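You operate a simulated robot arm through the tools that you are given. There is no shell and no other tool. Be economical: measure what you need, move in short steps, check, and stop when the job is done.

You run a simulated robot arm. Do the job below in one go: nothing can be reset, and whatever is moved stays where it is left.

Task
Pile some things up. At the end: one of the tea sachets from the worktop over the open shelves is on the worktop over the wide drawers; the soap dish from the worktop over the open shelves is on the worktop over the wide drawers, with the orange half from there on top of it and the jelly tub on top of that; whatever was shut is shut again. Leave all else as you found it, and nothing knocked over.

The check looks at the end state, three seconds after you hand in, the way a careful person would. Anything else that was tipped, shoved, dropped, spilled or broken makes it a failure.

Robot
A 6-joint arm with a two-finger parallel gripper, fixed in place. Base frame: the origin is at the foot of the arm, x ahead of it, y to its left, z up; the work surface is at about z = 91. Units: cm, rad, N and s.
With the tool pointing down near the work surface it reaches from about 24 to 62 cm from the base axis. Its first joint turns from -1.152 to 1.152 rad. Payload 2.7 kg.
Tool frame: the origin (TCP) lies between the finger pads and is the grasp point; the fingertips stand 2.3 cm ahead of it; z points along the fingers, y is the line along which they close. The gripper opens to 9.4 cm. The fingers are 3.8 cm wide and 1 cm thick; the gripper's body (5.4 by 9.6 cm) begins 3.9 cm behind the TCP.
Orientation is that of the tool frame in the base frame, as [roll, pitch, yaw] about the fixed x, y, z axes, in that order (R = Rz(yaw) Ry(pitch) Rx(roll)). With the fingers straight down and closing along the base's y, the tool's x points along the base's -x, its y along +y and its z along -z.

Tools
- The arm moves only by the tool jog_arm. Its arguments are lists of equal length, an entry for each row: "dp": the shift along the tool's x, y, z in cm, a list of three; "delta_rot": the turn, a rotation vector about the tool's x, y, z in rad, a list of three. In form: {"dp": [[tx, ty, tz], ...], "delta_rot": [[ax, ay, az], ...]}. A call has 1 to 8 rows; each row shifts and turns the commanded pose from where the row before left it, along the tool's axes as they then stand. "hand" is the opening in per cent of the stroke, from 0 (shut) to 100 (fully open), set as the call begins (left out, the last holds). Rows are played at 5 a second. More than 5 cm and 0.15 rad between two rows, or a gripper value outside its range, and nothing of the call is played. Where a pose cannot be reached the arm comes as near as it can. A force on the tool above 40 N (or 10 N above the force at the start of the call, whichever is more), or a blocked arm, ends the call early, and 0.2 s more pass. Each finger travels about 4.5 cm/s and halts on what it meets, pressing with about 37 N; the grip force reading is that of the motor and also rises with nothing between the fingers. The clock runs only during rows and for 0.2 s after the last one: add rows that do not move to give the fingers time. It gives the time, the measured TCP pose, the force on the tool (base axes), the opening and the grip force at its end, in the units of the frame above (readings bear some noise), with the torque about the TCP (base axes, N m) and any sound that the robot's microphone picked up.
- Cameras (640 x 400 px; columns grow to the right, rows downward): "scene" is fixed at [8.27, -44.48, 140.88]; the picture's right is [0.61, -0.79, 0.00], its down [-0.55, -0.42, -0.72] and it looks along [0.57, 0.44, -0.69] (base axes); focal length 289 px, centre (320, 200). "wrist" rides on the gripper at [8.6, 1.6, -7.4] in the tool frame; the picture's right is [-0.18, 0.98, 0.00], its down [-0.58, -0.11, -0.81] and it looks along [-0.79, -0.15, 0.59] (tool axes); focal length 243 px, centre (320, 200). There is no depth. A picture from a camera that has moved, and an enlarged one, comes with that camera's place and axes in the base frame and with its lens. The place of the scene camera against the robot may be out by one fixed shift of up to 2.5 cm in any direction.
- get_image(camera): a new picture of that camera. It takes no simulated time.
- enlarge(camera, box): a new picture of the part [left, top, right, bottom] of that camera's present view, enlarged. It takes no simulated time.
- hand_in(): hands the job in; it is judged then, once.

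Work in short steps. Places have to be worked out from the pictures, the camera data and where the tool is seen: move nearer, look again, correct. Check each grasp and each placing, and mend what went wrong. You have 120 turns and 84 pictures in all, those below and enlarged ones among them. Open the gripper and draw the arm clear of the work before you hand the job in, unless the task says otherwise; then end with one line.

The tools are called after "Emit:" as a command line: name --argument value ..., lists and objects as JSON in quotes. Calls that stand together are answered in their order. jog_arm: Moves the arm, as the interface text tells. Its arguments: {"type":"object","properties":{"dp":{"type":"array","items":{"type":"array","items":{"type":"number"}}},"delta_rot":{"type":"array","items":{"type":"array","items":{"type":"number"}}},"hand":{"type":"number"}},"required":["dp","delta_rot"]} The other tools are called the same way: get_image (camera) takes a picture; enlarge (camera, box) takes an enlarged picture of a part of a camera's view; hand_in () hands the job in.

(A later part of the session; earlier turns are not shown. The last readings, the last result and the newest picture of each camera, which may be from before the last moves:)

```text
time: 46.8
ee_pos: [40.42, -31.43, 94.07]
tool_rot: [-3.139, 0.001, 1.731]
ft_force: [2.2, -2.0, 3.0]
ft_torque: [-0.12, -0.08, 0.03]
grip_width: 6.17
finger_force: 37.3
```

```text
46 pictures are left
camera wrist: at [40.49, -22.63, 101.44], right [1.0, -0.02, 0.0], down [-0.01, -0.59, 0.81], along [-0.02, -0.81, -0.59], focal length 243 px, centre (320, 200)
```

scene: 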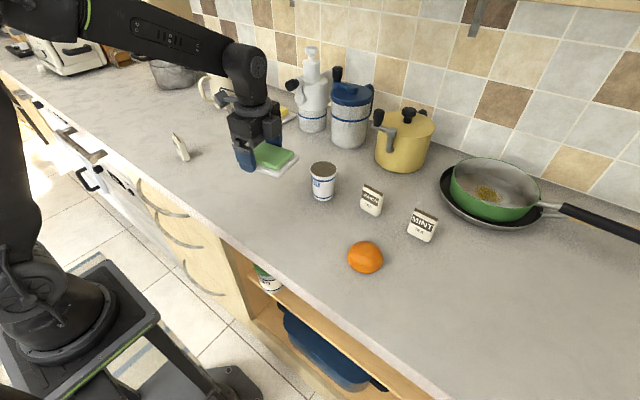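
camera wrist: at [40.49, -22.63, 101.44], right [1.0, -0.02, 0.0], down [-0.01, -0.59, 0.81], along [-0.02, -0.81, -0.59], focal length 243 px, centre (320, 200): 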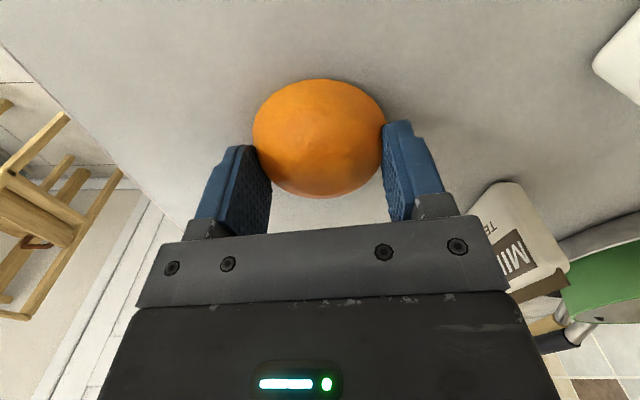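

It's slipping up the dome (6.83→6.17), so the grip was slightly too high. I reopen, then press down until the tips touch the worktop.

Emit:
jog_arm --dp '[[0, 0, 0], [0, 0, 0], [0, 0, 0], [0, 0, 0.3], [0, 0, 0.3], [0, 0, 0.1], [0, 0, 0]]' --delta_rot '[[0, 0, 0], [0, 0, 0], [0, 0, 0], [0, 0, 0], [0, 0, 0], [0, 0, 0], [0, 0, 0]]' --hand 100

Emit:
jog_arm --dp '[[0, 0, 0.1], [0, 0, 0], [0, 0, 0]]' --delta_rot '[[0, 0, 0], [0, 0, 0], [0, 0, 0]]'

Emit:
jog_arm --dp '[[0, 0, 0.1], [0, 0, 0], [0, 0, 0]]' --delta_rot '[[0, 0, 0], [0, 0, 0], [0, 0, 0]]'

```text
time: 48.4
ee_pos: [40.32, -31.44, 93.33]
tool_rot: [-3.14, 0.0, 1.733]
ft_force: [0.4, -0.5, 0.0]
ft_torque: [0.0, 0.05, 0.03]
grip_width: 9.39
finger_force: 0.0
```

```text
time: 49.2
ee_pos: [40.22, -31.41, 93.38]
tool_rot: [3.141, 0.001, 1.731]
ft_force: [-2.0, 2.5, 7.5]
ft_torque: [0.17, 0.3, -0.09]
grip_width: 9.41
finger_force: 0.0
```

```text
time: 50.0
ee_pos: [40.34, -31.48, 93.28]
tool_rot: [-3.14, 0.002, 1.732]
ft_force: [-5.4, 9.5, 25.9]
ft_torque: [0.43, 1.49, -0.38]
grip_width: 9.4
finger_force: 0.1
```

Contact at TCP z≈93.3. I back off 0.12, close, and look.

Emit:
jog_arm --dp '[[0, 0, -0.12], [0, 0, 0]]' --delta_rot '[[0, 0, 0], [0, 0, 0]]'

Emit:
jog_arm --dp '[[0, 0, 0], [0, 0, 0], [0, 0, 0], [0, 0, 0], [0, 0, 0]]' --delta_rot '[[0, 0, 0], [0, 0, 0], [0, 0, 0], [0, 0, 0], [0, 0, 0]]' --hand 50

Emit:
get_image --camera "wrist"

Emit:
enlarge --camera "scene" --box '[310, 200, 430, 290]'

```text
time: 50.6
ee_pos: [40.39, -31.47, 93.29]
tool_rot: [-3.141, -0.001, 1.731]
ft_force: [-1.3, 7.9, 19.0]
ft_torque: [0.25, 1.05, -0.39]
grip_width: 9.4
finger_force: 0.0
```

```text
time: 51.8
ee_pos: [40.38, -31.51, 93.4]
tool_rot: [3.139, 0.001, 1.732]
ft_force: [-4.6, -5.7, 13.7]
ft_torque: [-0.16, 0.37, 0.12]
grip_width: 6.82
finger_force: 37.2
```

```text
45 pictures are left
camera wrist: at [40.47, -22.64, 100.64], right [1.0, -0.02, 0.0], down [-0.02, -0.59, 0.81], along [-0.02, -0.81, -0.59], focal length 243 px, centre (320, 200)
```

wrist: 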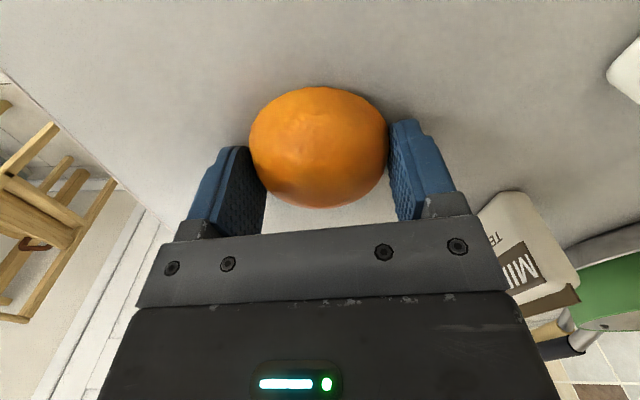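

```text
4.44 times, centred on (370, 245) of scene
camera zoom: at [8.24, -44.48, 140.89], right [0.61, -0.79, 0.0], down [-0.55, -0.42, -0.72], along [0.57, 0.44, -0.69], focal length 1284 px, centre (98, 0)
```

zoom: 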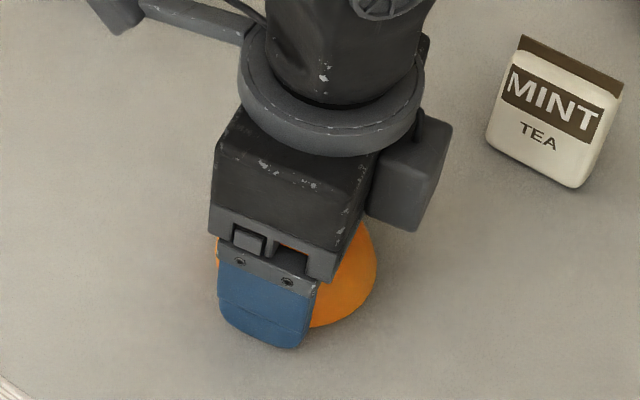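

Same width, at the equator. I release the downward press and lift very slowly, checking for slip.

Emit:
jog_arm --dp '[[0, 0, -0.1], [0, 0, -0.1], [0, 0, 0], [0, 0, -0.1], [0, 0, 0]]' --delta_rot '[[0, 0, 0], [0, 0, 0], [0, 0, 0], [0, 0, 0], [0, 0, 0]]'

Emit:
jog_arm --dp '[[0, 0, -0.15], [0, 0, -0.15], [0, 0, 0]]' --delta_rot '[[0, 0, 0], [0, 0, 0], [0, 0, 0]]'

```text
time: 53.0
ee_pos: [40.24, -31.5, 93.54]
tool_rot: [3.141, -0.001, 1.731]
ft_force: [0.0, -0.5, 0.3]
ft_torque: [0.0, 0.0, 0.01]
grip_width: 6.6
finger_force: 36.8
```

```text
time: 53.8
ee_pos: [40.3, -31.5, 93.9]
tool_rot: [-3.141, -0.001, 1.73]
ft_force: [-0.4, -1.2, -0.3]
ft_torque: [0.0, -0.01, 0.01]
grip_width: 6.35
finger_force: 36.4
```

It's still slipping. The widths against height fit a dome with sides sloping about 27° right from the base. I release, back off and take a low side view of the orange to understand its shape.

Emit:
jog_arm --dp '[[0, 0, 0], [0, 0, 0], [0, 0, 0], [0, 0, -3], [0, 0, -4], [4, 0, -2], [4, 0, 0], [2, 0, 0]]' --delta_rot '[[0, 0, 0], [0, 0, 0], [0, 0, 0], [0, 0, 0], [0, 0, 0], [0, 0, 0], [0, 0, 0], [0, 0, 0]]' --hand 100

Emit:
jog_arm --dp '[[0, 0, 0], [0, 0, 0], [0, 0, 0], [0, 0, 0], [0, 0, 0]]' --delta_rot '[[0, 0.13, 0], [0, 0.13, 0], [0, 0.13, 0], [0, 0.13, 0], [0, 0, 0]]'

Emit:
get_image --camera "wrist"

```text
time: 55.6
ee_pos: [38.73, -21.59, 102.98]
tool_rot: [3.141, 0.0, 1.731]
ft_force: [0.4, 0.2, -0.1]
ft_torque: [-0.01, 0.0, -0.02]
grip_width: 9.4
finger_force: 0.0
```

```text
time: 56.8
ee_pos: [38.74, -21.53, 102.94]
tool_rot: [-3.141, -0.521, 1.731]
ft_force: [-0.1, 0.1, 0.4]
ft_torque: [0.03, 0.0, 0.0]
grip_width: 9.4
finger_force: 0.1
```

```text
43 pictures are left
camera wrist: at [39.66, -17.54, 113.55], right [1.0, 0.0, -0.09], down [0.04, -0.91, 0.41], along [-0.08, -0.41, -0.91], focal length 243 px, centre (320, 200)
```

wrist: 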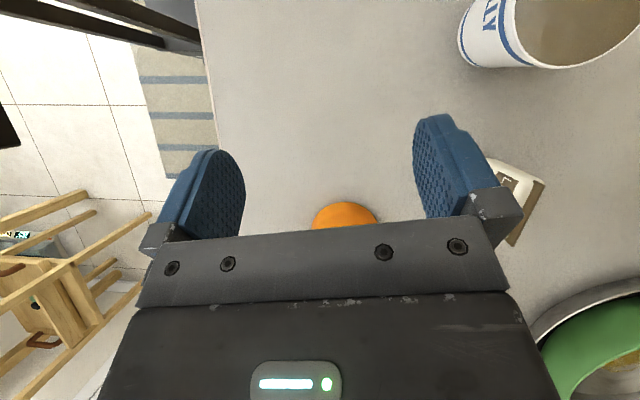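

That tilted the wrong way. I tilt the other way so the camera looks outward and level.

Emit:
jog_arm --dp '[[0, 0, 0], [0, 0, 0], [0, 0, 0], [0, 0, 0], [0, 0, 0], [0, 0, 0], [0, 0, 0], [0, 0, 0]]' --delta_rot '[[0, -0.14, 0], [0, -0.14, 0], [0, -0.14, 0], [0, -0.14, 0], [0, -0.14, 0], [0, -0.14, 0], [0, -0.14, 0], [0, -0.1, 0]]'

Emit:
get_image --camera "wrist"

```text
time: 58.6
ee_pos: [38.73, -21.51, 102.79]
tool_rot: [3.14, 0.561, 1.73]
ft_force: [0.0, 1.1, 0.1]
ft_torque: [-0.01, -0.04, -0.02]
grip_width: 9.41
finger_force: 0.0
```

```text
42 pictures are left
camera wrist: at [38.48, -10.11, 104.46], right [0.99, 0.0, 0.1], down [-0.1, -0.08, 0.99], along [0.01, -1.0, -0.08], focal length 243 px, centre (320, 200)
```

wrist: 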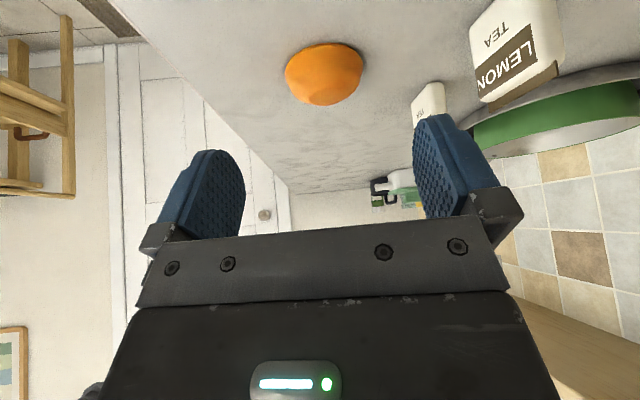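

A useful angle. I enlarge the orange.

Emit:
enlarge --camera "wrist" --box '[270, 30, 380, 120]'

```text
4.44 times, centred on (325, 75) of wrist
camera zoom: at [38.48, -10.11, 104.46], right [0.99, 0.0, 0.1], down [-0.1, -0.08, 0.99], along [0.01, -1.0, -0.08], focal length 1078 px, centre (298, 756)
```

zoom: 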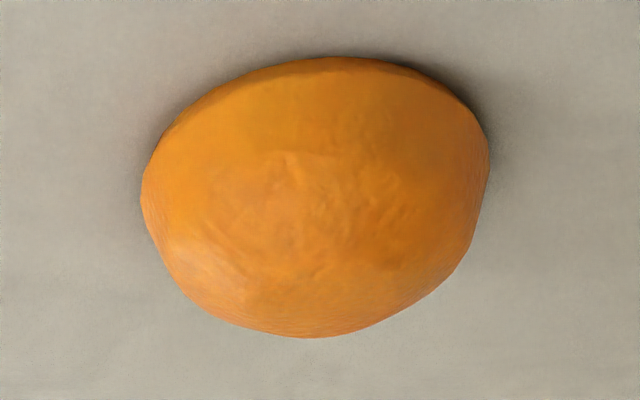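

I go lower for a near-level view, keeping the tips above the worktop.

Emit:
jog_arm --dp '[[1.33, 0, 2.12], [1.33, 0, 2.12], [1.33, 0, 2.12], [0.5, 0, 0.8], [0, 0, 0]]' --delta_rot '[[0, 0, 0], [0, 0, 0], [0, 0, 0], [0, 0, 0], [0, 0, 0]]'

Emit:
enlarge --camera "wrist" --box '[220, 60, 440, 220]'

```text
time: 59.8
ee_pos: [38.77, -21.56, 94.39]
tool_rot: [-3.141, 0.561, 1.73]
ft_force: [0.9, -0.5, 0.1]
ft_torque: [0.0, 0.0, -0.02]
grip_width: 9.39
finger_force: 0.0
```

```text
2.50 times, centred on (330, 140) of wrist
camera zoom: at [38.43, -10.17, 96.02], right [1.0, 0.0, 0.1], down [-0.1, -0.08, 0.99], along [0.01, -1.0, -0.08], focal length 606 px, centre (295, 350)
```

zoom: 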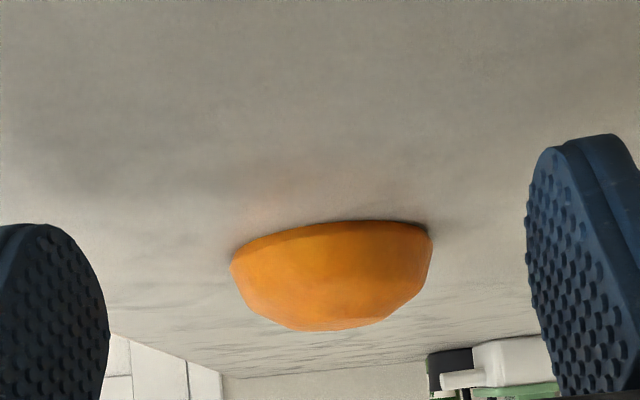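

The orange is a truncated dome with a flat top, so the tub can sit there. Its sides are steeper in some directions than others. I rise, level out and turn the gripper to close along y for another try.

Emit:
jog_arm --dp '[[-1.6, 0, -2.54], [-1.6, 0, -2.54], [-1.6, 0, -2.54], [0, 0, 0], [0, 0, 0], [0, 0, 0], [0, 0, 0]]' --delta_rot '[[0, 0, 0], [0, 0, 0], [0, 0, 0], [0, 0.14, 0], [0, 0.14, 0], [0, 0.14, 0], [0, 0.141, 0]]'

Emit:
jog_arm --dp '[[0, 0, 0], [0, 0, 0], [0, 0, 0], [0, 0, 0], [0, 0, 0], [0, 0, 0], [0, 0, 0], [0, 0, 0]]' --delta_rot '[[0, 0, -0.15], [0, 0, -0.15], [0, 0, -0.15], [0, 0, -0.15], [0, 0, -0.15], [0, 0, -0.15], [0, 0, -0.15], [0, 0, -0.15]]'

Emit:
jog_arm --dp '[[2, -2.5, 0], [2, -2.5, 0], [0, -2.5, 0], [0, -2.0, 0], [0, 0, 0]]' --delta_rot '[[0, 0, -0.1], [0, 0, -0.1], [0, 0, -0.01], [0, 0, 0], [0, 0, 0]]'

Emit:
get_image --camera "wrist"

```text
time: 61.4
ee_pos: [38.81, -21.69, 103.5]
tool_rot: [3.141, -0.004, 1.733]
ft_force: [-0.2, -0.8, 0.1]
ft_torque: [-0.02, -0.02, -0.01]
grip_width: 9.41
finger_force: 0.0
```

```text
time: 63.2
ee_pos: [38.78, -21.66, 103.48]
tool_rot: [3.139, 0.0, 2.935]
ft_force: [-0.4, 0.4, -0.7]
ft_torque: [0.02, -0.02, -0.01]
grip_width: 9.37
finger_force: 0.1
```

```text
time: 64.4
ee_pos: [34.03, -30.58, 103.36]
tool_rot: [3.141, -0.002, -3.141]
ft_force: [-0.3, -0.5, 0.2]
ft_torque: [-0.02, 0.0, -0.01]
grip_width: 9.4
finger_force: 0.0
```

```text
39 pictures are left
camera wrist: at [25.2, -28.81, 110.76], right [0.18, 0.98, 0.0], down [0.58, -0.11, 0.81], along [0.79, -0.15, -0.59], focal length 243 px, centre (320, 200)
```

wrist: 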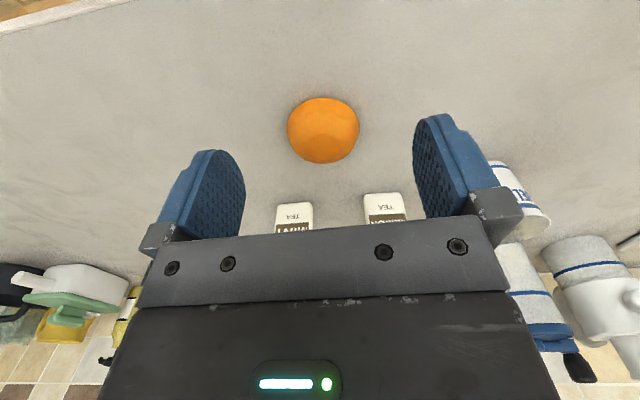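

I take the same low side view from the front, to see the profile along y.

Emit:
jog_arm --dp '[[1.5, -0.8, 0], [0, 0, 0], [0, 0, 0], [0, 0, 0], [1.33, 0, 2.12], [1.33, 0, 2.12], [1.33, 0, 2.12], [0.5, 0, 0.8]]' --delta_rot '[[0, -0.14, 0], [0, -0.14, 0], [0, -0.14, 0], [0, -0.141, 0], [0, 0, 0], [0, 0, 0], [0, 0, 0], [0, 0, 0]]'

Emit:
enlarge --camera "wrist" --box '[220, 60, 440, 220]'

```text
time: 66.2
ee_pos: [32.46, -31.31, 94.89]
tool_rot: [3.141, 0.562, 3.14]
ft_force: [-1.1, 0.7, 0.9]
ft_torque: [0.0, -0.01, 0.0]
grip_width: 9.39
finger_force: 0.0
```

```text
2.50 times, centred on (330, 140) of wrist
camera zoom: at [21.13, -29.57, 96.55], right [0.16, 0.98, 0.1], down [0.06, -0.11, 0.99], along [0.99, -0.15, -0.08], focal length 606 px, centre (295, 350)
```

zoom: 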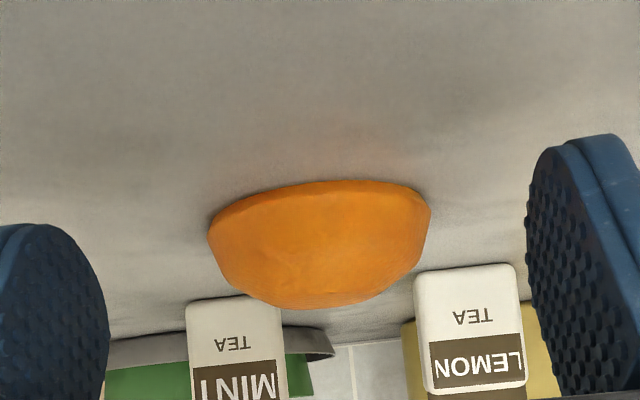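

Emit:
enlarge --camera "wrist" --box '[280, 120, 380, 190]'

```text
5.71 times, centred on (330, 155) of wrist
camera zoom: at [21.13, -29.57, 96.55], right [0.16, 0.98, 0.1], down [0.06, -0.11, 0.99], along [0.99, -0.15, -0.08], focal length 1386 px, centre (263, 457)
```

zoom: 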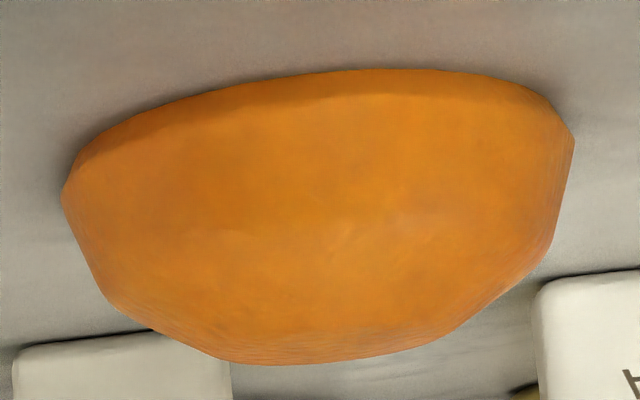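

The widest line is only about 0.15 cm above the worktop. My earlier press showed only the -x finger touching (torque about y), so the other tip was too high. I rise, level, go over the orange closing along y and check.

Emit:
jog_arm --dp '[[-1.6, 0, -2.54], [-1.6, 0, -2.54], [0, 0, 0], [0, 0, 0], [0, 0, 0], [0, 0, 0], [-4, -0.1, 0], [-3.9, 0, 0]]' --delta_rot '[[0, 0, 0], [0, 0, 0], [0, 0.14, 0], [0, 0.14, 0], [0, 0.14, 0], [0, 0.141, 0], [0, 0, 0], [0, 0, 0]]'

Emit:
get_image --camera "wrist"

```text
time: 68.0
ee_pos: [40.45, -31.38, 100.98]
tool_rot: [-3.14, -0.001, 3.14]
ft_force: [-0.4, 0.2, 0.8]
ft_torque: [0.02, -0.02, 0.0]
grip_width: 9.41
finger_force: 0.0
```

```text
36 pictures are left
camera wrist: at [31.66, -29.61, 108.4], right [0.19, 0.98, 0.0], down [0.58, -0.11, 0.81], along [0.79, -0.15, -0.59], focal length 243 px, centre (320, 200)
```

wrist: 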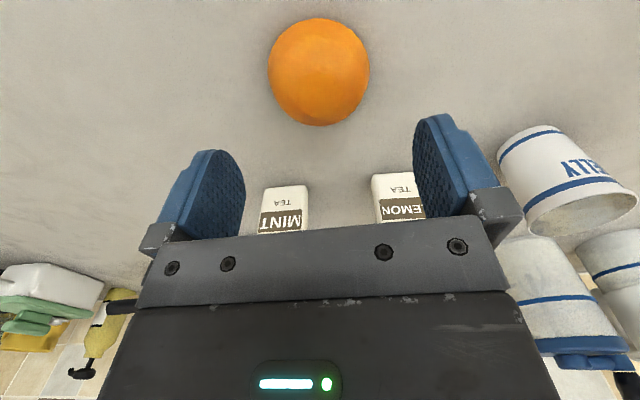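

Its centre is at about (40.2,-31.25). I adjust, descend to just above contact, then press gently and read the torque.

Emit:
jog_arm --dp '[[0.2, 0.1, 2], [0, 0, 2], [0, 0, 2], [0, 0, 1.2], [0, 0, 0.4], [0, 0, 0]]' --delta_rot '[[0, 0, 0], [0, 0, 0], [0, 0, 0], [0, 0, 0], [0, 0, 0], [0, 0, 0]]'

Emit:
jog_arm --dp '[[0, 0, 0.1], [0, 0, 0.05], [0, 0, 0]]' --delta_rot '[[0, 0, 0], [0, 0, 0], [0, 0, 0]]'

Emit:
jog_arm --dp '[[0, 0, 0.1], [0, 0, 0]]' --delta_rot '[[0, 0, 0], [0, 0, 0]]'

```text
time: 69.4
ee_pos: [40.11, -31.3, 93.31]
tool_rot: [3.139, 0.0, 3.142]
ft_force: [0.4, 0.0, -0.4]
ft_torque: [-0.02, -0.03, 0.06]
grip_width: 9.4
finger_force: 0.1
```

```text
time: 70.2
ee_pos: [40.28, -31.3, 93.34]
tool_rot: [-3.14, 0.0, -3.14]
ft_force: [-3.2, 2.1, 8.2]
ft_torque: [-0.28, 0.19, -0.16]
grip_width: 9.33
finger_force: 0.0
```

```text
time: 70.8
ee_pos: [40.2, -31.32, 93.35]
tool_rot: [3.141, 0.001, -3.141]
ft_force: [-7.0, 4.5, 26.7]
ft_torque: [0.85, 0.7, -0.1]
grip_width: 9.36
finger_force: 0.0
```

Both fingers now carry load, with the torque well inside ±5 cm. I close while the tips are on the surface.

Emit:
jog_arm --dp '[[0, 0, -0.06], [0, 0, 0], [0, 0, 0], [0, 0, 0], [0, 0, 0], [0, 0, 0]]' --delta_rot '[[0, 0, 0], [0, 0, 0], [0, 0, 0], [0, 0, 0], [0, 0, 0], [0, 0, 0]]' --hand 50

Emit:
jog_arm --dp '[[0, 0, -0.1], [0, 0, -0.1], [0, 0, 0], [0, 0, 0]]' --delta_rot '[[0, 0, 0], [0, 0, 0], [0, 0, 0], [0, 0, 0]]'

Emit:
jog_arm --dp '[[0, 0, -0.1], [0, 0, -0.1], [0, 0, 0], [0, 0, 0]]' --delta_rot '[[0, 0, 0], [0, 0, 0], [0, 0, 0], [0, 0, 0]]'

```text
time: 72.2
ee_pos: [40.29, -31.24, 93.3]
tool_rot: [-3.14, 0.004, 3.141]
ft_force: [7.2, 9.9, 24.3]
ft_torque: [0.72, -0.18, -0.21]
grip_width: 6.99
finger_force: 37.0
```

```text
time: 73.2
ee_pos: [40.16, -31.27, 93.28]
tool_rot: [3.142, -0.002, 3.14]
ft_force: [1.7, -3.5, 8.1]
ft_torque: [-0.16, -0.3, -0.1]
grip_width: 6.95
finger_force: 36.8
```

```text
time: 74.2
ee_pos: [40.17, -31.14, 93.63]
tool_rot: [3.139, 0.001, 3.14]
ft_force: [-1.2, 0.4, 2.6]
ft_torque: [0.02, 0.12, -0.04]
grip_width: 6.71
finger_force: 36.7
```

It still slips: the dome slopes about 25° down to the worktop, so it can't be lifted off a flat surface. My plan is to drag it in this grip to the front edge, let it overhang slightly, and grip across the overhang with the tips below its base. First a 3 cm drag as a test.

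Emit:
jog_arm --dp '[[0.5, 0, 0], [0.8, 0, 0], [0.8, 0, 0], [0.9, 0, 0], [0, 0, 0]]' --delta_rot '[[0, 0, 0], [0, 0, 0], [0, 0, 0], [0, 0, 0], [0, 0, 0]]'

Emit:
get_image --camera "wrist"

```text
time: 75.4
ee_pos: [37.21, -31.3, 93.65]
tool_rot: [3.141, 0.002, 3.141]
ft_force: [3.2, 0.7, 8.5]
ft_torque: [-0.03, -0.07, 0.02]
grip_width: 6.65
finger_force: 36.7
```

```text
35 pictures are left
camera wrist: at [28.49, -29.53, 100.99], right [0.18, 0.98, 0.0], down [0.58, -0.11, 0.81], along [0.79, -0.15, -0.59], focal length 243 px, centre (320, 200)
```

wrist: 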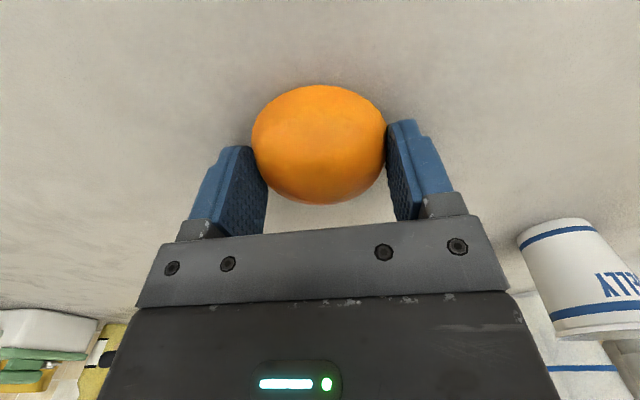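

The drag works: the orange follows, centred on the TCP. I'll find the front edge in the scene picture.

Emit:
enlarge --camera "scene" --box '[270, 220, 400, 320]'

```text
4.00 times, centred on (335, 270) of scene
camera zoom: at [8.26, -44.47, 140.89], right [0.61, -0.79, 0.0], down [-0.55, -0.42, -0.72], along [0.57, 0.44, -0.69], focal length 1156 px, centre (260, -80)
```

zoom: 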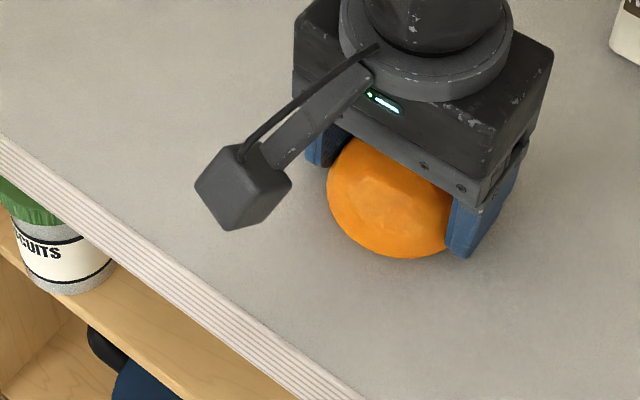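

The edge is at about x≈27.3 in the true frame. I drag the orange to x≈30 and measure again.

Emit:
jog_arm --dp '[[0.8, 0, 0], [1, 0, 0], [1, 0, 0], [1, 0, 0], [1, 0, 0], [1, 0, 0], [1, 0, 0], [0.4, 0, 0]]' --delta_rot '[[0, 0, 0], [0, 0, 0], [0, 0, 0], [0, 0, 0], [0, 0, 0], [0, 0, 0], [0, 0, 0], [0, 0, 0]]'

Emit:
get_image --camera "wrist"

Emit:
enlarge --camera "scene" --box '[270, 220, 400, 320]'

```text
time: 77.2
ee_pos: [29.99, -31.2, 93.73]
tool_rot: [-3.141, 0.001, 3.141]
ft_force: [7.7, 0.6, 17.1]
ft_torque: [0.12, -0.18, 0.0]
grip_width: 6.62
finger_force: 37.0
```

```text
33 pictures are left
camera wrist: at [21.3, -29.59, 100.99], right [0.18, 0.98, 0.0], down [0.58, -0.11, 0.81], along [0.79, -0.15, -0.59], focal length 243 px, centre (320, 200)
```

wrist: 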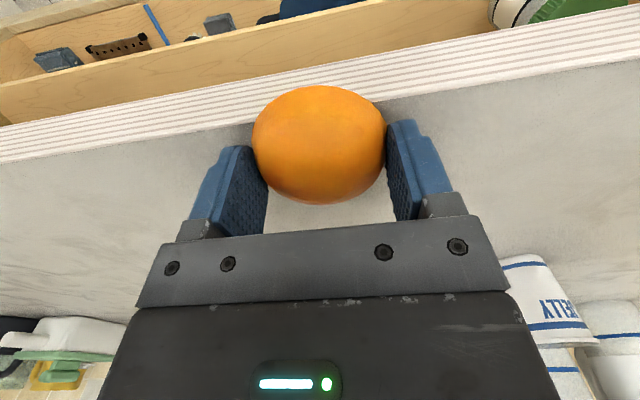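

```text
4.00 times, centred on (335, 270) of scene
camera zoom: at [8.27, -44.46, 140.89], right [0.61, -0.79, 0.0], down [-0.55, -0.42, -0.72], along [0.57, 0.44, -0.69], focal length 1156 px, centre (260, -80)
```

zoom: 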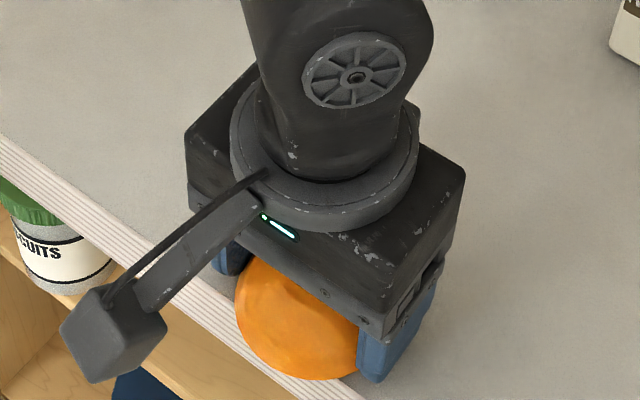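

The wrist view puts the worktop edge at x≈27.85, so the orange already overhangs. I drag it about 1.8 cm further so its centre stays 0.35 cm inside the edge.

Emit:
jog_arm --dp '[[0.4, 0, 0], [0.4, 0, 0], [0.4, 0, 0], [0.4, 0, 0], [0, 0, 0]]' --delta_rot '[[0, 0, 0], [0, 0, 0], [0, 0, 0], [0, 0, 0], [0, 0, 0]]'

Emit:
get_image --camera "wrist"

```text
time: 78.4
ee_pos: [28.46, -31.18, 93.6]
tool_rot: [3.141, 0.004, 3.141]
ft_force: [7.7, -0.5, 17.9]
ft_torque: [-0.03, -0.45, 0.01]
grip_width: 6.64
finger_force: 36.9
```

```text
31 pictures are left
camera wrist: at [19.65, -29.58, 101.01], right [0.18, 0.98, 0.0], down [0.58, -0.11, 0.81], along [0.79, -0.15, -0.59], focal length 243 px, centre (320, 200)
```

wrist: 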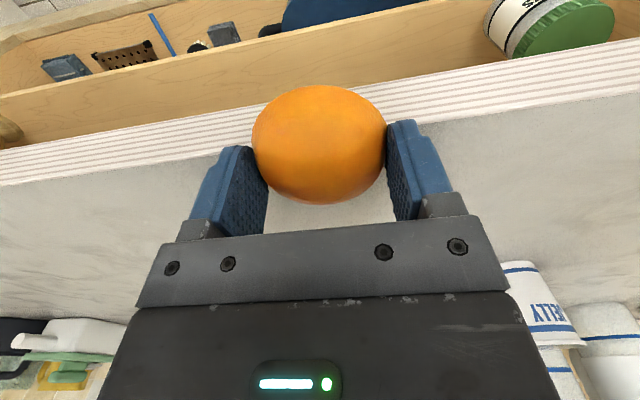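

The orange's centre is now at about 28.4, with the edge at 27.85. I nudge it 0.12 more, then open and rise for a check.

Emit:
jog_arm --dp '[[0.12, 0, 0], [0, 0, 0]]' --delta_rot '[[0, 0, 0], [0, 0, 0]]'

Emit:
jog_arm --dp '[[0, 0, 0], [0, 0, 0], [0, 0, 0], [0, 0, -1], [0, 0, -2], [0, 0, 0]]' --delta_rot '[[0, 0, 0], [0, 0, 0], [0, 0, 0], [0, 0, 0], [0, 0, 0], [0, 0, 0]]' --hand 100

Emit:
get_image --camera "wrist"

```text
time: 79.0
ee_pos: [28.28, -31.25, 93.62]
tool_rot: [-3.142, 0.001, 3.141]
ft_force: [7.3, -1.0, 17.1]
ft_torque: [0.01, -0.44, 0.03]
grip_width: 6.6
finger_force: 36.6
```

```text
time: 80.4
ee_pos: [28.33, -31.29, 96.67]
tool_rot: [3.14, 0.0, -3.14]
ft_force: [-0.2, -0.3, -0.1]
ft_torque: [0.0, 0.0, 0.02]
grip_width: 9.4
finger_force: 0.0
```

```text
30 pictures are left
camera wrist: at [19.54, -29.58, 104.0], right [0.18, 0.98, 0.0], down [0.58, -0.11, 0.81], along [0.79, -0.15, -0.59], focal length 243 px, centre (320, 200)
```

wrist: 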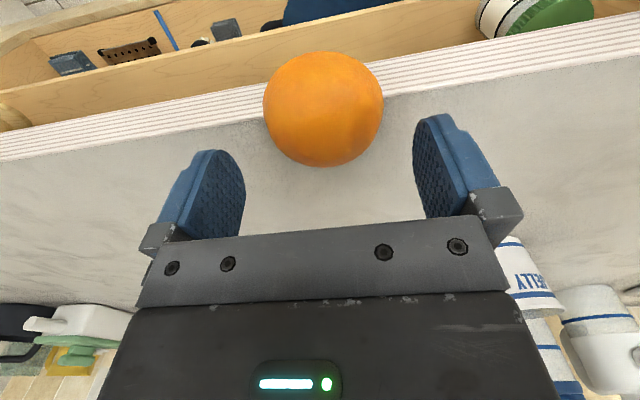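

Stable on the edge. I move to x≈25.8 so the pads are just outside the edge, then go down beside the overhang.

Emit:
jog_arm --dp '[[1.3, 0.12, 0], [1.23, 0.12, 0], [0, 0, 1.5], [0, 0, 1.5], [0, 0, 1.2], [0, 0, 1.0], [0, 0, 0]]' --delta_rot '[[0, 0, 0], [0, 0, 0], [0, 0, 0], [0, 0, 0], [0, 0, 0], [0, 0, 0], [0, 0, 0]]'

Emit:
get_image --camera "wrist"

Emit:
enlarge --camera "scene" --box '[270, 240, 400, 340]'

```text
time: 82.0
ee_pos: [25.68, -30.97, 91.51]
tool_rot: [3.139, 0.001, 3.141]
ft_force: [-0.2, 0.2, 0.7]
ft_torque: [0.02, -0.03, 0.01]
grip_width: 9.38
finger_force: 0.0
```

```text
29 pictures are left
camera wrist: at [16.94, -29.26, 98.71], right [0.18, 0.98, 0.0], down [0.58, -0.11, 0.81], along [0.79, -0.15, -0.59], focal length 243 px, centre (320, 200)
```

wrist: 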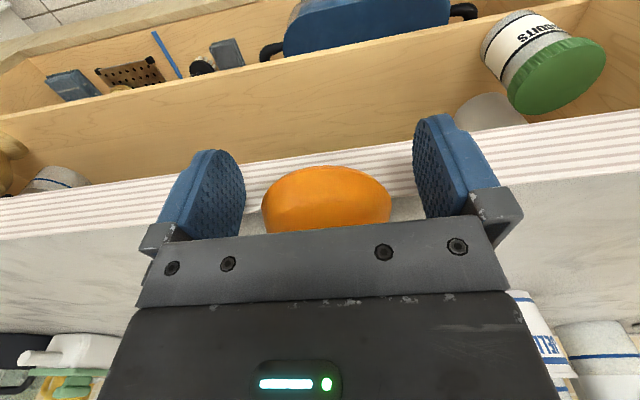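

```text
4.00 times, centred on (335, 290) of scene
camera zoom: at [8.27, -44.48, 140.88], right [0.61, -0.79, 0.0], down [-0.55, -0.42, -0.72], along [0.57, 0.44, -0.69], focal length 1156 px, centre (260, -160)
```

zoom: 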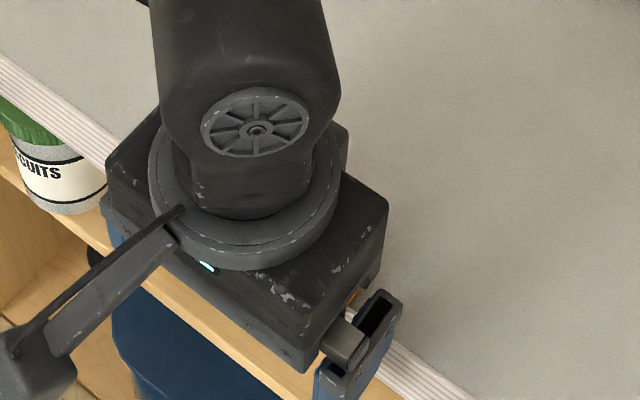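

No contact so far. I close the gap by 0.15 cm, lower 0.2, then grip.

Emit:
jog_arm --dp '[[-0.15, 0, 0.2], [0, 0, 0]]' --delta_rot '[[0, 0, 0], [0, 0, 0]]'

Emit:
jog_arm --dp '[[0, 0, 0], [0, 0, 0], [0, 0, 0], [0, 0, 0], [0, 0, 0]]' --delta_rot '[[0, 0, 0], [0, 0, 0], [0, 0, 0], [0, 0, 0], [0, 0, 0]]' --hand 55

Emit:
get_image --camera "wrist"

```text
time: 82.6
ee_pos: [25.92, -30.83, 91.25]
tool_rot: [3.14, 0.0, 3.14]
ft_force: [0.3, 0.2, 0.5]
ft_torque: [0.02, -0.02, -0.02]
grip_width: 9.4
finger_force: 0.1
```

```text
time: 83.8
ee_pos: [25.82, -31.01, 91.23]
tool_rot: [3.139, 0.001, -3.141]
ft_force: [0.0, -0.3, -0.9]
ft_torque: [-0.02, 0.03, 0.0]
grip_width: 6.86
finger_force: 37.2
```

```text
27 pictures are left
camera wrist: at [17.12, -29.26, 98.54], right [0.18, 0.98, 0.0], down [0.58, -0.11, 0.81], along [0.79, -0.15, -0.59], focal length 243 px, centre (320, 200)
```

wrist: 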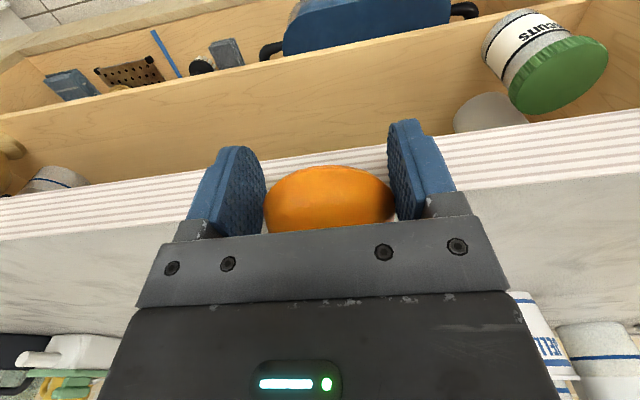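

Gripped at 6.86 across the rim, with the pads reaching below its base. I lift very gently and check.

Emit:
jog_arm --dp '[[0, 0, -0.2], [0, 0, -0.2], [0, 0, 0]]' --delta_rot '[[0, 0, 0], [0, 0, 0], [0, 0, 0]]'

Emit:
jog_arm --dp '[[0, 0, -0.3], [0, 0, -0.3], [0, 0, -0.3], [0, 0, 0]]' --delta_rot '[[0, 0, 0], [0, 0, 0], [0, 0, 0], [0, 0, 0]]'

Emit:
get_image --camera "wrist"

```text
time: 84.6
ee_pos: [25.88, -30.97, 91.6]
tool_rot: [3.14, 0.0, 3.141]
ft_force: [-1.2, 0.5, -0.7]
ft_torque: [-0.03, 0.02, -0.02]
grip_width: 6.83
finger_force: 37.0
```

```text
time: 85.6
ee_pos: [25.92, -30.88, 92.56]
tool_rot: [3.141, 0.0, 3.14]
ft_force: [-0.2, -0.5, -0.3]
ft_torque: [0.02, 0.01, -0.02]
grip_width: 6.85
finger_force: 37.4
```

```text
26 pictures are left
camera wrist: at [17.14, -29.28, 99.83], right [0.18, 0.98, 0.0], down [0.58, -0.11, 0.81], along [0.79, -0.15, -0.59], focal length 243 px, centre (320, 200)
```

wrist: 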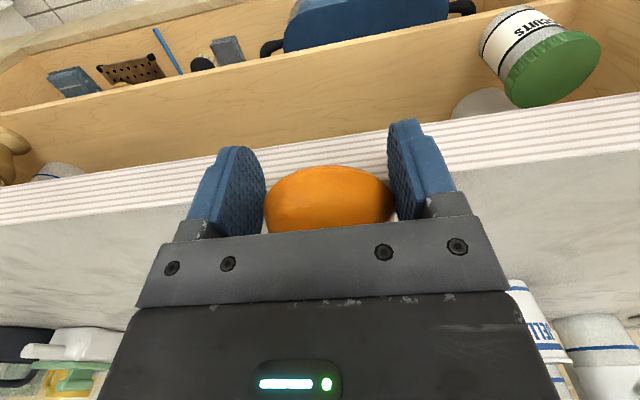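

It's held securely: width constant, and the orange hasn't moved in the gripper. I lift more, then turn to the dish's alignment (yaw 1.731) so the fingers will straddle the narrower soap.

Emit:
jog_arm --dp '[[0, 0, -0.5], [0, 0, -1], [0, 0, -1.5], [0, 0, -2], [0, 0, -2], [0, 0, -2], [0, 0, -1], [0, 0, 0]]' --delta_rot '[[0, 0, 0], [0, 0, 0], [0, 0, 0], [0, 0, 0], [0, 0, 0], [0, 0, 0], [0, 0, 0], [0, 0, 0]]'

Emit:
jog_arm --dp '[[-2, 2, 0], [-2, 2, 0], [-2, 2, 0], [-2, 2, 0], [-1, 2, 0], [0, 2, 0], [0, 2, 0], [0, 2, 0]]' --delta_rot '[[0, 0, 0], [0, 0, 0], [0, 0, 0], [0, 0, 0], [0, 0, 0], [0, 0, 0], [0, 0, 0], [0, 0, 0]]'

Emit:
jog_arm --dp '[[0, 2, 0], [0, 2, 0], [0, 2, 0], [0, 2, 0], [0, 2, 0], [0, 2, 0], [0, 2, 0], [0, 0, 0]]' --delta_rot '[[0, 0, 0], [0, 0, 0], [0, 0, 0], [0, 0, 0], [0, 0, 0], [0, 0, 0], [0, 0, 0], [0, 0, 0]]'

Emit:
get_image --camera "wrist"

```text
time: 87.4
ee_pos: [25.75, -30.94, 102.48]
tool_rot: [3.14, 0.001, -3.142]
ft_force: [0.6, 0.0, 0.1]
ft_torque: [0.01, 0.04, 0.01]
grip_width: 6.84
finger_force: 36.8
```

```text
time: 89.2
ee_pos: [34.91, -14.9, 102.56]
tool_rot: [3.141, 0.0, 3.141]
ft_force: [0.4, 0.2, -0.7]
ft_torque: [0.02, 0.05, 0.01]
grip_width: 6.85
finger_force: 37.0
```

```text
time: 91.0
ee_pos: [34.79, -0.89, 102.55]
tool_rot: [3.139, 0.001, 3.141]
ft_force: [0.6, -0.5, -0.4]
ft_torque: [-0.01, -0.03, 0.02]
grip_width: 6.83
finger_force: 36.7
```

```text
25 pictures are left
camera wrist: at [26.13, 0.78, 109.8], right [0.18, 0.98, 0.0], down [0.58, -0.11, 0.81], along [0.79, -0.15, -0.59], focal length 243 px, centre (320, 200)
```

wrist: 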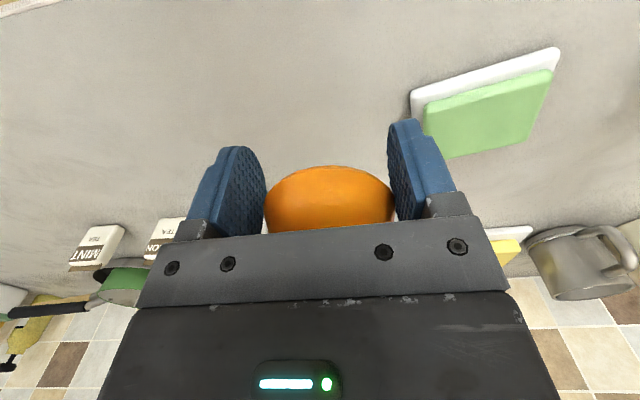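

Still held, with the dish in view at about (40.8,11.4). I turn to yaw 1.731, then move so the orange's centre is over the dish.

Emit:
jog_arm --dp '[[0, 0, 0], [0, 0, 0], [0, 0, 0], [0, 0, 0], [0, 0, 0], [0, 0, 0], [0, 0, 0], [0, 0, 0]]' --delta_rot '[[0, 0, 0.12], [0, 0, 0.12], [0, 0, 0.12], [0, 0, 0.12], [0, 0, 0.12], [0, 0, 0.12], [0, 0, 0.12], [0, 0, 0.12]]'

Emit:
jog_arm --dp '[[0, 0, 0], [0, 0, 0], [0, 0, 0], [0, 0, 0], [0, 0, 0]]' --delta_rot '[[0, 0, 0.12], [0, 0, 0.12], [0, 0, 0.12], [0, 0, 0.09], [0, 0, 0]]'

Emit:
jog_arm --dp '[[1.94, 1.16, 0], [1.94, 1.16, 0], [1.94, 1.16, 0], [1.94, 1.16, 0], [1.94, 1.16, 0], [1.94, 1.16, 0], [1.94, 1.16, 0], [0, 0, 0]]' --delta_rot '[[0, 0, 0], [0, 0, 0], [0, 0, 0], [0, 0, 0], [0, 0, 0], [0, 0, 0], [0, 0, 0], [0, 0, 0]]'

Emit:
get_image --camera "wrist"

Emit:
enlarge --camera "scene" --box '[140, 80, 300, 200]'

```text
time: 92.8
ee_pos: [34.93, -1.02, 102.57]
tool_rot: [3.142, -0.002, 2.179]
ft_force: [-0.4, -0.3, -1.4]
ft_torque: [0.06, 0.02, 0.0]
grip_width: 6.82
finger_force: 36.7
```

```text
time: 94.0
ee_pos: [34.88, -0.98, 102.49]
tool_rot: [-3.14, -0.003, 1.732]
ft_force: [-0.4, -0.9, -2.1]
ft_torque: [0.05, 0.06, -0.03]
grip_width: 6.84
finger_force: 37.4
```

```text
time: 95.8
ee_pos: [40.75, 13.77, 102.42]
tool_rot: [3.141, -0.001, 1.73]
ft_force: [-0.3, -0.1, -1.3]
ft_torque: [0.01, 0.0, 0.04]
grip_width: 6.82
finger_force: 36.8
```

```text
24 pictures are left
camera wrist: at [40.94, 22.63, 109.92], right [1.0, -0.03, 0.0], down [-0.01, -0.59, 0.81], along [-0.02, -0.81, -0.59], focal length 243 px, centre (320, 200)
```

wrist: 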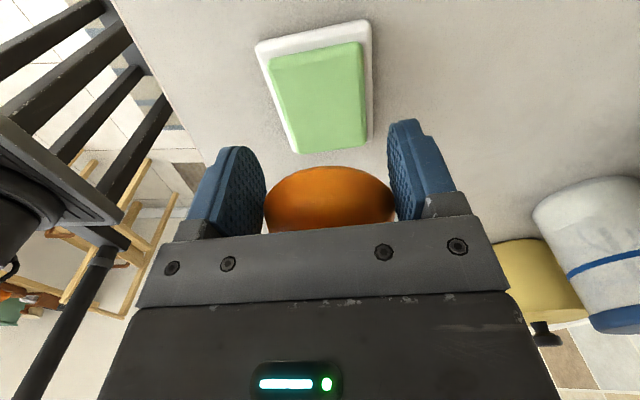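

```text
3.33 times, centred on (220, 140) of scene
camera zoom: at [8.27, -44.48, 140.89], right [0.61, -0.79, 0.0], down [-0.55, -0.42, -0.72], along [0.57, 0.44, -0.69], focal length 963 px, centre (653, 400)
```

zoom: 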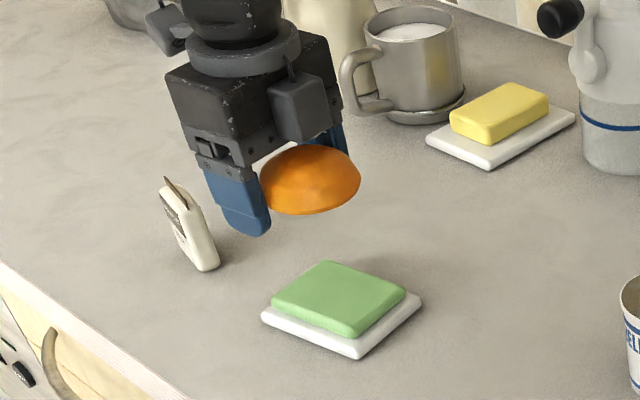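

The orange hangs level, and the soap's centre computes to (40.9,11.8). I shift 0.35 cm and descend to just above it.

Emit:
jog_arm --dp '[[0.35, -0.12, 0], [0, 0, 2], [0, 0, 2], [0, 0, 1.5], [0, 0, 0.8], [0, 0, 0]]' --delta_rot '[[0, 0, 0], [0, 0, 0], [0, 0, 0], [0, 0, 0], [0, 0, 0], [0, 0, 0]]'

Emit:
enlarge --camera "scene" --box '[180, 110, 280, 190]'

```text
time: 97.2
ee_pos: [40.59, 14.04, 96.32]
tool_rot: [-3.141, -0.001, 1.731]
ft_force: [0.1, -0.6, -1.4]
ft_torque: [0.03, 0.04, 0.0]
grip_width: 6.82
finger_force: 37.2
```

```text
5.00 times, centred on (230, 150) of scene
camera zoom: at [8.27, -44.48, 140.88], right [0.61, -0.79, 0.0], down [-0.55, -0.42, -0.72], along [0.57, 0.44, -0.69], focal length 1445 px, centre (770, 450)
```

zoom: 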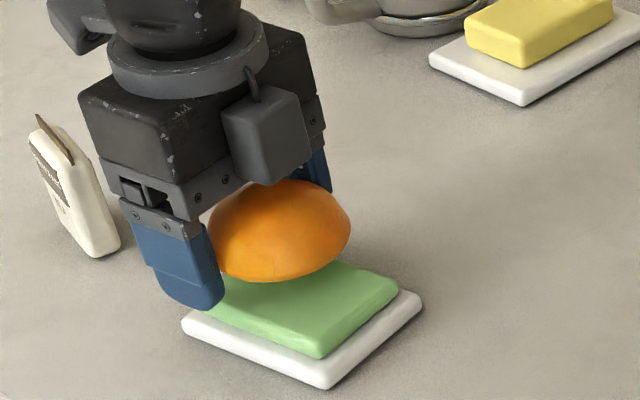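

Aligned over the soap. I lower in small steps, watching for contact.

Emit:
jog_arm --dp '[[0, 0, 0.4], [0, 0, 0.4], [0, 0, 0.3], [0, 0, 0]]' --delta_rot '[[0, 0, 0], [0, 0, 0], [0, 0, 0], [0, 0, 0]]'

Emit:
jog_arm --dp '[[0, 0, 0.2], [0, 0, 0.2], [0, 0, 0]]' --delta_rot '[[0, 0, 0], [0, 0, 0], [0, 0, 0]]'

Emit:
enlarge --camera "scene" --box '[180, 110, 280, 190]'

```text
time: 98.2
ee_pos: [40.54, 13.98, 95.11]
tool_rot: [-3.141, -0.002, 1.732]
ft_force: [-0.3, -1.0, -1.4]
ft_torque: [0.02, -0.02, 0.0]
grip_width: 6.84
finger_force: 36.5
```

```text
time: 99.0
ee_pos: [40.63, 14.03, 94.72]
tool_rot: [3.14, -0.002, 1.731]
ft_force: [0.0, -0.6, -1.0]
ft_torque: [0.02, -0.03, 0.01]
grip_width: 6.84
finger_force: 37.3
```

```text
5.00 times, centred on (230, 150) of scene
camera zoom: at [8.27, -44.48, 140.88], right [0.61, -0.79, 0.0], down [-0.55, -0.42, -0.72], along [0.57, 0.44, -0.69], focal length 1445 px, centre (770, 450)
```

zoom: 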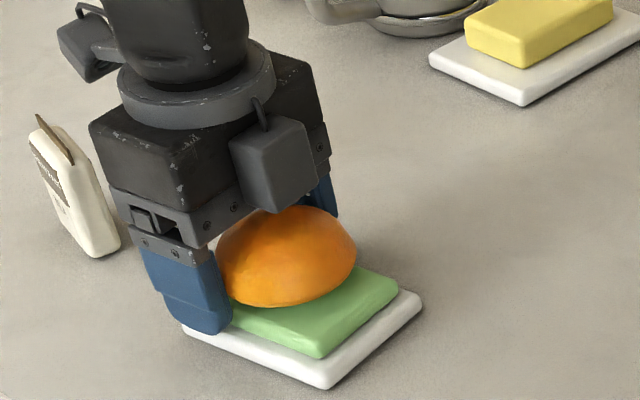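

Getting close. I keep stepping down.

Emit:
jog_arm --dp '[[0, 0, 0.15], [0, 0, 0.1], [0, 0, 0]]' --delta_rot '[[0, 0, 0], [0, 0, 0], [0, 0, 0]]'

Emit:
jog_arm --dp '[[0, 0, 0.1], [0, 0, 0.1], [0, 0, 0]]' --delta_rot '[[0, 0, 0], [0, 0, 0], [0, 0, 0]]'

```text
time: 99.8
ee_pos: [40.59, 13.87, 94.51]
tool_rot: [-3.141, -0.002, 1.731]
ft_force: [-1.1, 0.6, 0.4]
ft_torque: [0.02, 0.0, 0.02]
grip_width: 6.85
finger_force: 37.1
```

```text
time: 100.6
ee_pos: [40.56, 14.05, 94.54]
tool_rot: [3.14, -0.002, 1.733]
ft_force: [-10.1, -3.3, 36.9]
ft_torque: [-0.43, 1.32, -0.11]
grip_width: 6.83
finger_force: 36.9
```

Contact: the -x fingertip is on the dish rim. I back off to just above contact and look at the gap under the orange.

Emit:
jog_arm --dp '[[0, 0, -0.2], [0, 0, 0], [0, 0, 0]]' --delta_rot '[[0, 0, 0], [0, 0, 0], [0, 0, 0]]'

Emit:
enlarge --camera "scene" --box '[200, 130, 260, 180]'

```text
time: 101.4
ee_pos: [40.54, 14.1, 94.35]
tool_rot: [3.14, -0.002, 1.732]
ft_force: [0.4, -1.6, 18.6]
ft_torque: [-0.27, 0.49, 0.0]
grip_width: 6.84
finger_force: 36.8
```

```text
8.00 times, centred on (230, 155) of scene
camera zoom: at [8.24, -44.49, 140.88], right [0.61, -0.79, 0.0], down [-0.55, -0.42, -0.72], along [0.57, 0.44, -0.69], focal length 2312 px, centre (1040, 560)
```

zoom: 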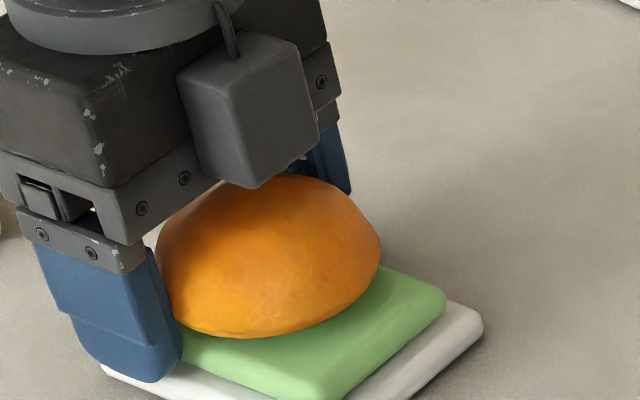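

The gap to the soap is tiny. I back off 0.1 more and release.

Emit:
jog_arm --dp '[[0, 0, -0.1], [0, 0, 0]]' --delta_rot '[[0, 0, 0], [0, 0, 0]]'

Emit:
jog_arm --dp '[[0, 0, 0], [0, 0, 0], [0, 0, 0], [0, 0, 0], [0, 0, 0]]' --delta_rot '[[0, 0, 0], [0, 0, 0], [0, 0, 0], [0, 0, 0], [0, 0, 0]]' --hand 100

Emit:
jog_arm --dp '[[0, 0, -1], [0, 0, -2], [0, 0, -4], [0, 0, -4], [0, 0, -4], [0, 0, 0]]' --delta_rot '[[0, 0, 0], [0, 0, 0], [0, 0, 0], [0, 0, 0], [0, 0, 0], [0, 0, 0]]'

Emit:
get_image --camera "wrist"

Emit:
enlarge --camera "scene" --box '[180, 110, 280, 190]'

```text
time: 102.0
ee_pos: [40.51, 13.94, 94.61]
tool_rot: [-3.139, -0.001, 1.73]
ft_force: [1.5, 0.5, 1.5]
ft_torque: [-0.03, -0.15, 0.02]
grip_width: 6.84
finger_force: 36.9
```

```text
time: 103.2
ee_pos: [40.51, 14.03, 94.62]
tool_rot: [3.141, -0.002, 1.731]
ft_force: [0.3, -0.1, -0.8]
ft_torque: [-0.04, -0.04, -0.01]
grip_width: 9.38
finger_force: 0.0
```

```text
time: 104.6
ee_pos: [40.57, 13.99, 109.7]
tool_rot: [-3.142, -0.002, 1.729]
ft_force: [-0.5, -0.1, 0.2]
ft_torque: [-0.03, 0.02, 0.01]
grip_width: 9.41
finger_force: 0.0
```

```text
19 pictures are left
camera wrist: at [40.7, 22.84, 117.05], right [1.0, -0.03, 0.0], down [-0.01, -0.59, 0.81], along [-0.02, -0.81, -0.59], focal length 243 px, centre (320, 200)
```

wrist: 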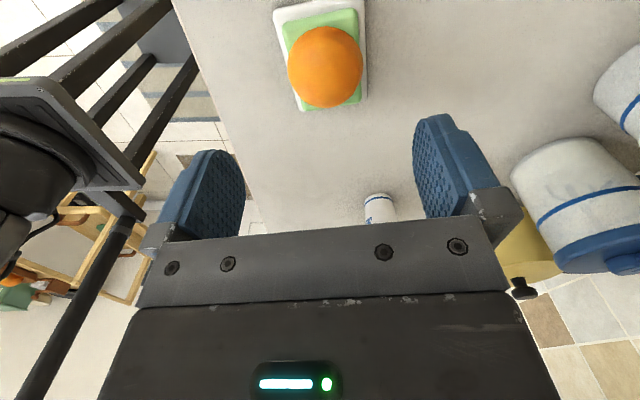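

```text
5.00 times, centred on (230, 150) of scene
camera zoom: at [8.26, -44.48, 140.88], right [0.61, -0.79, 0.0], down [-0.55, -0.42, -0.72], along [0.57, 0.44, -0.69], focal length 1445 px, centre (770, 450)
```

zoom: 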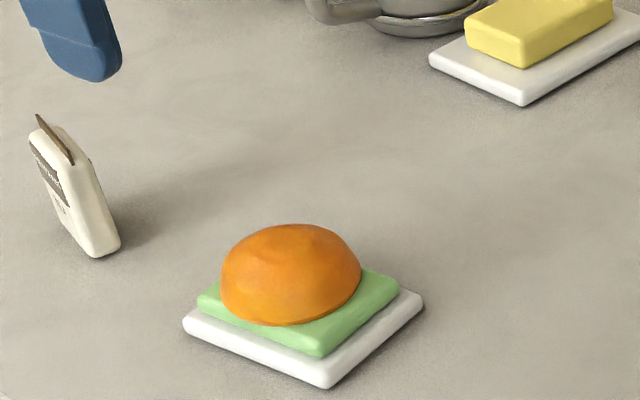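

The orange rests flat and centred on the soap. Next, the jelly tub: I move to just short of it for a look.

Emit:
jog_arm --dp '[[-4, 1.05, 0], [-4, 1.05, 0], [-4, 1.05, 0], [-4, 1.05, 0], [-4, 1.05, 0], [0, 0, 0]]' --delta_rot '[[0, 0, 0], [0, 0, 0], [0, 0, 0], [0, 0, 0], [0, 0, 0], [0, 0, 0]]'

Emit:
get_image --camera "wrist"

```text
time: 106.0
ee_pos: [48.92, -5.01, 109.56]
tool_rot: [3.141, -0.001, 1.733]
ft_force: [1.0, 0.7, -0.1]
ft_torque: [-0.01, 0.03, 0.02]
grip_width: 9.41
finger_force: 0.1
```

```text
17 pictures are left
camera wrist: at [49.09, 3.89, 116.99], right [1.0, -0.03, 0.0], down [-0.01, -0.59, 0.81], along [-0.02, -0.81, -0.59], focal length 243 px, centre (320, 200)
```

wrist: 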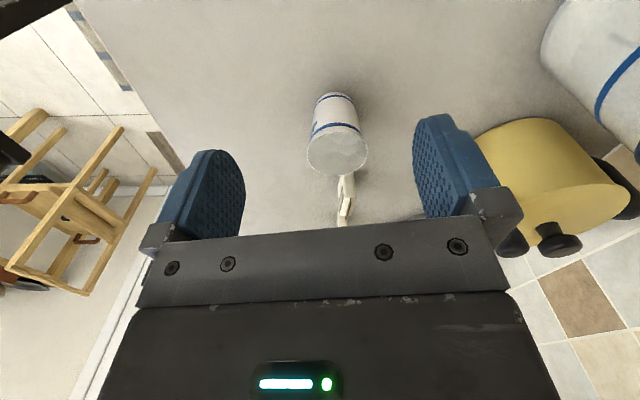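

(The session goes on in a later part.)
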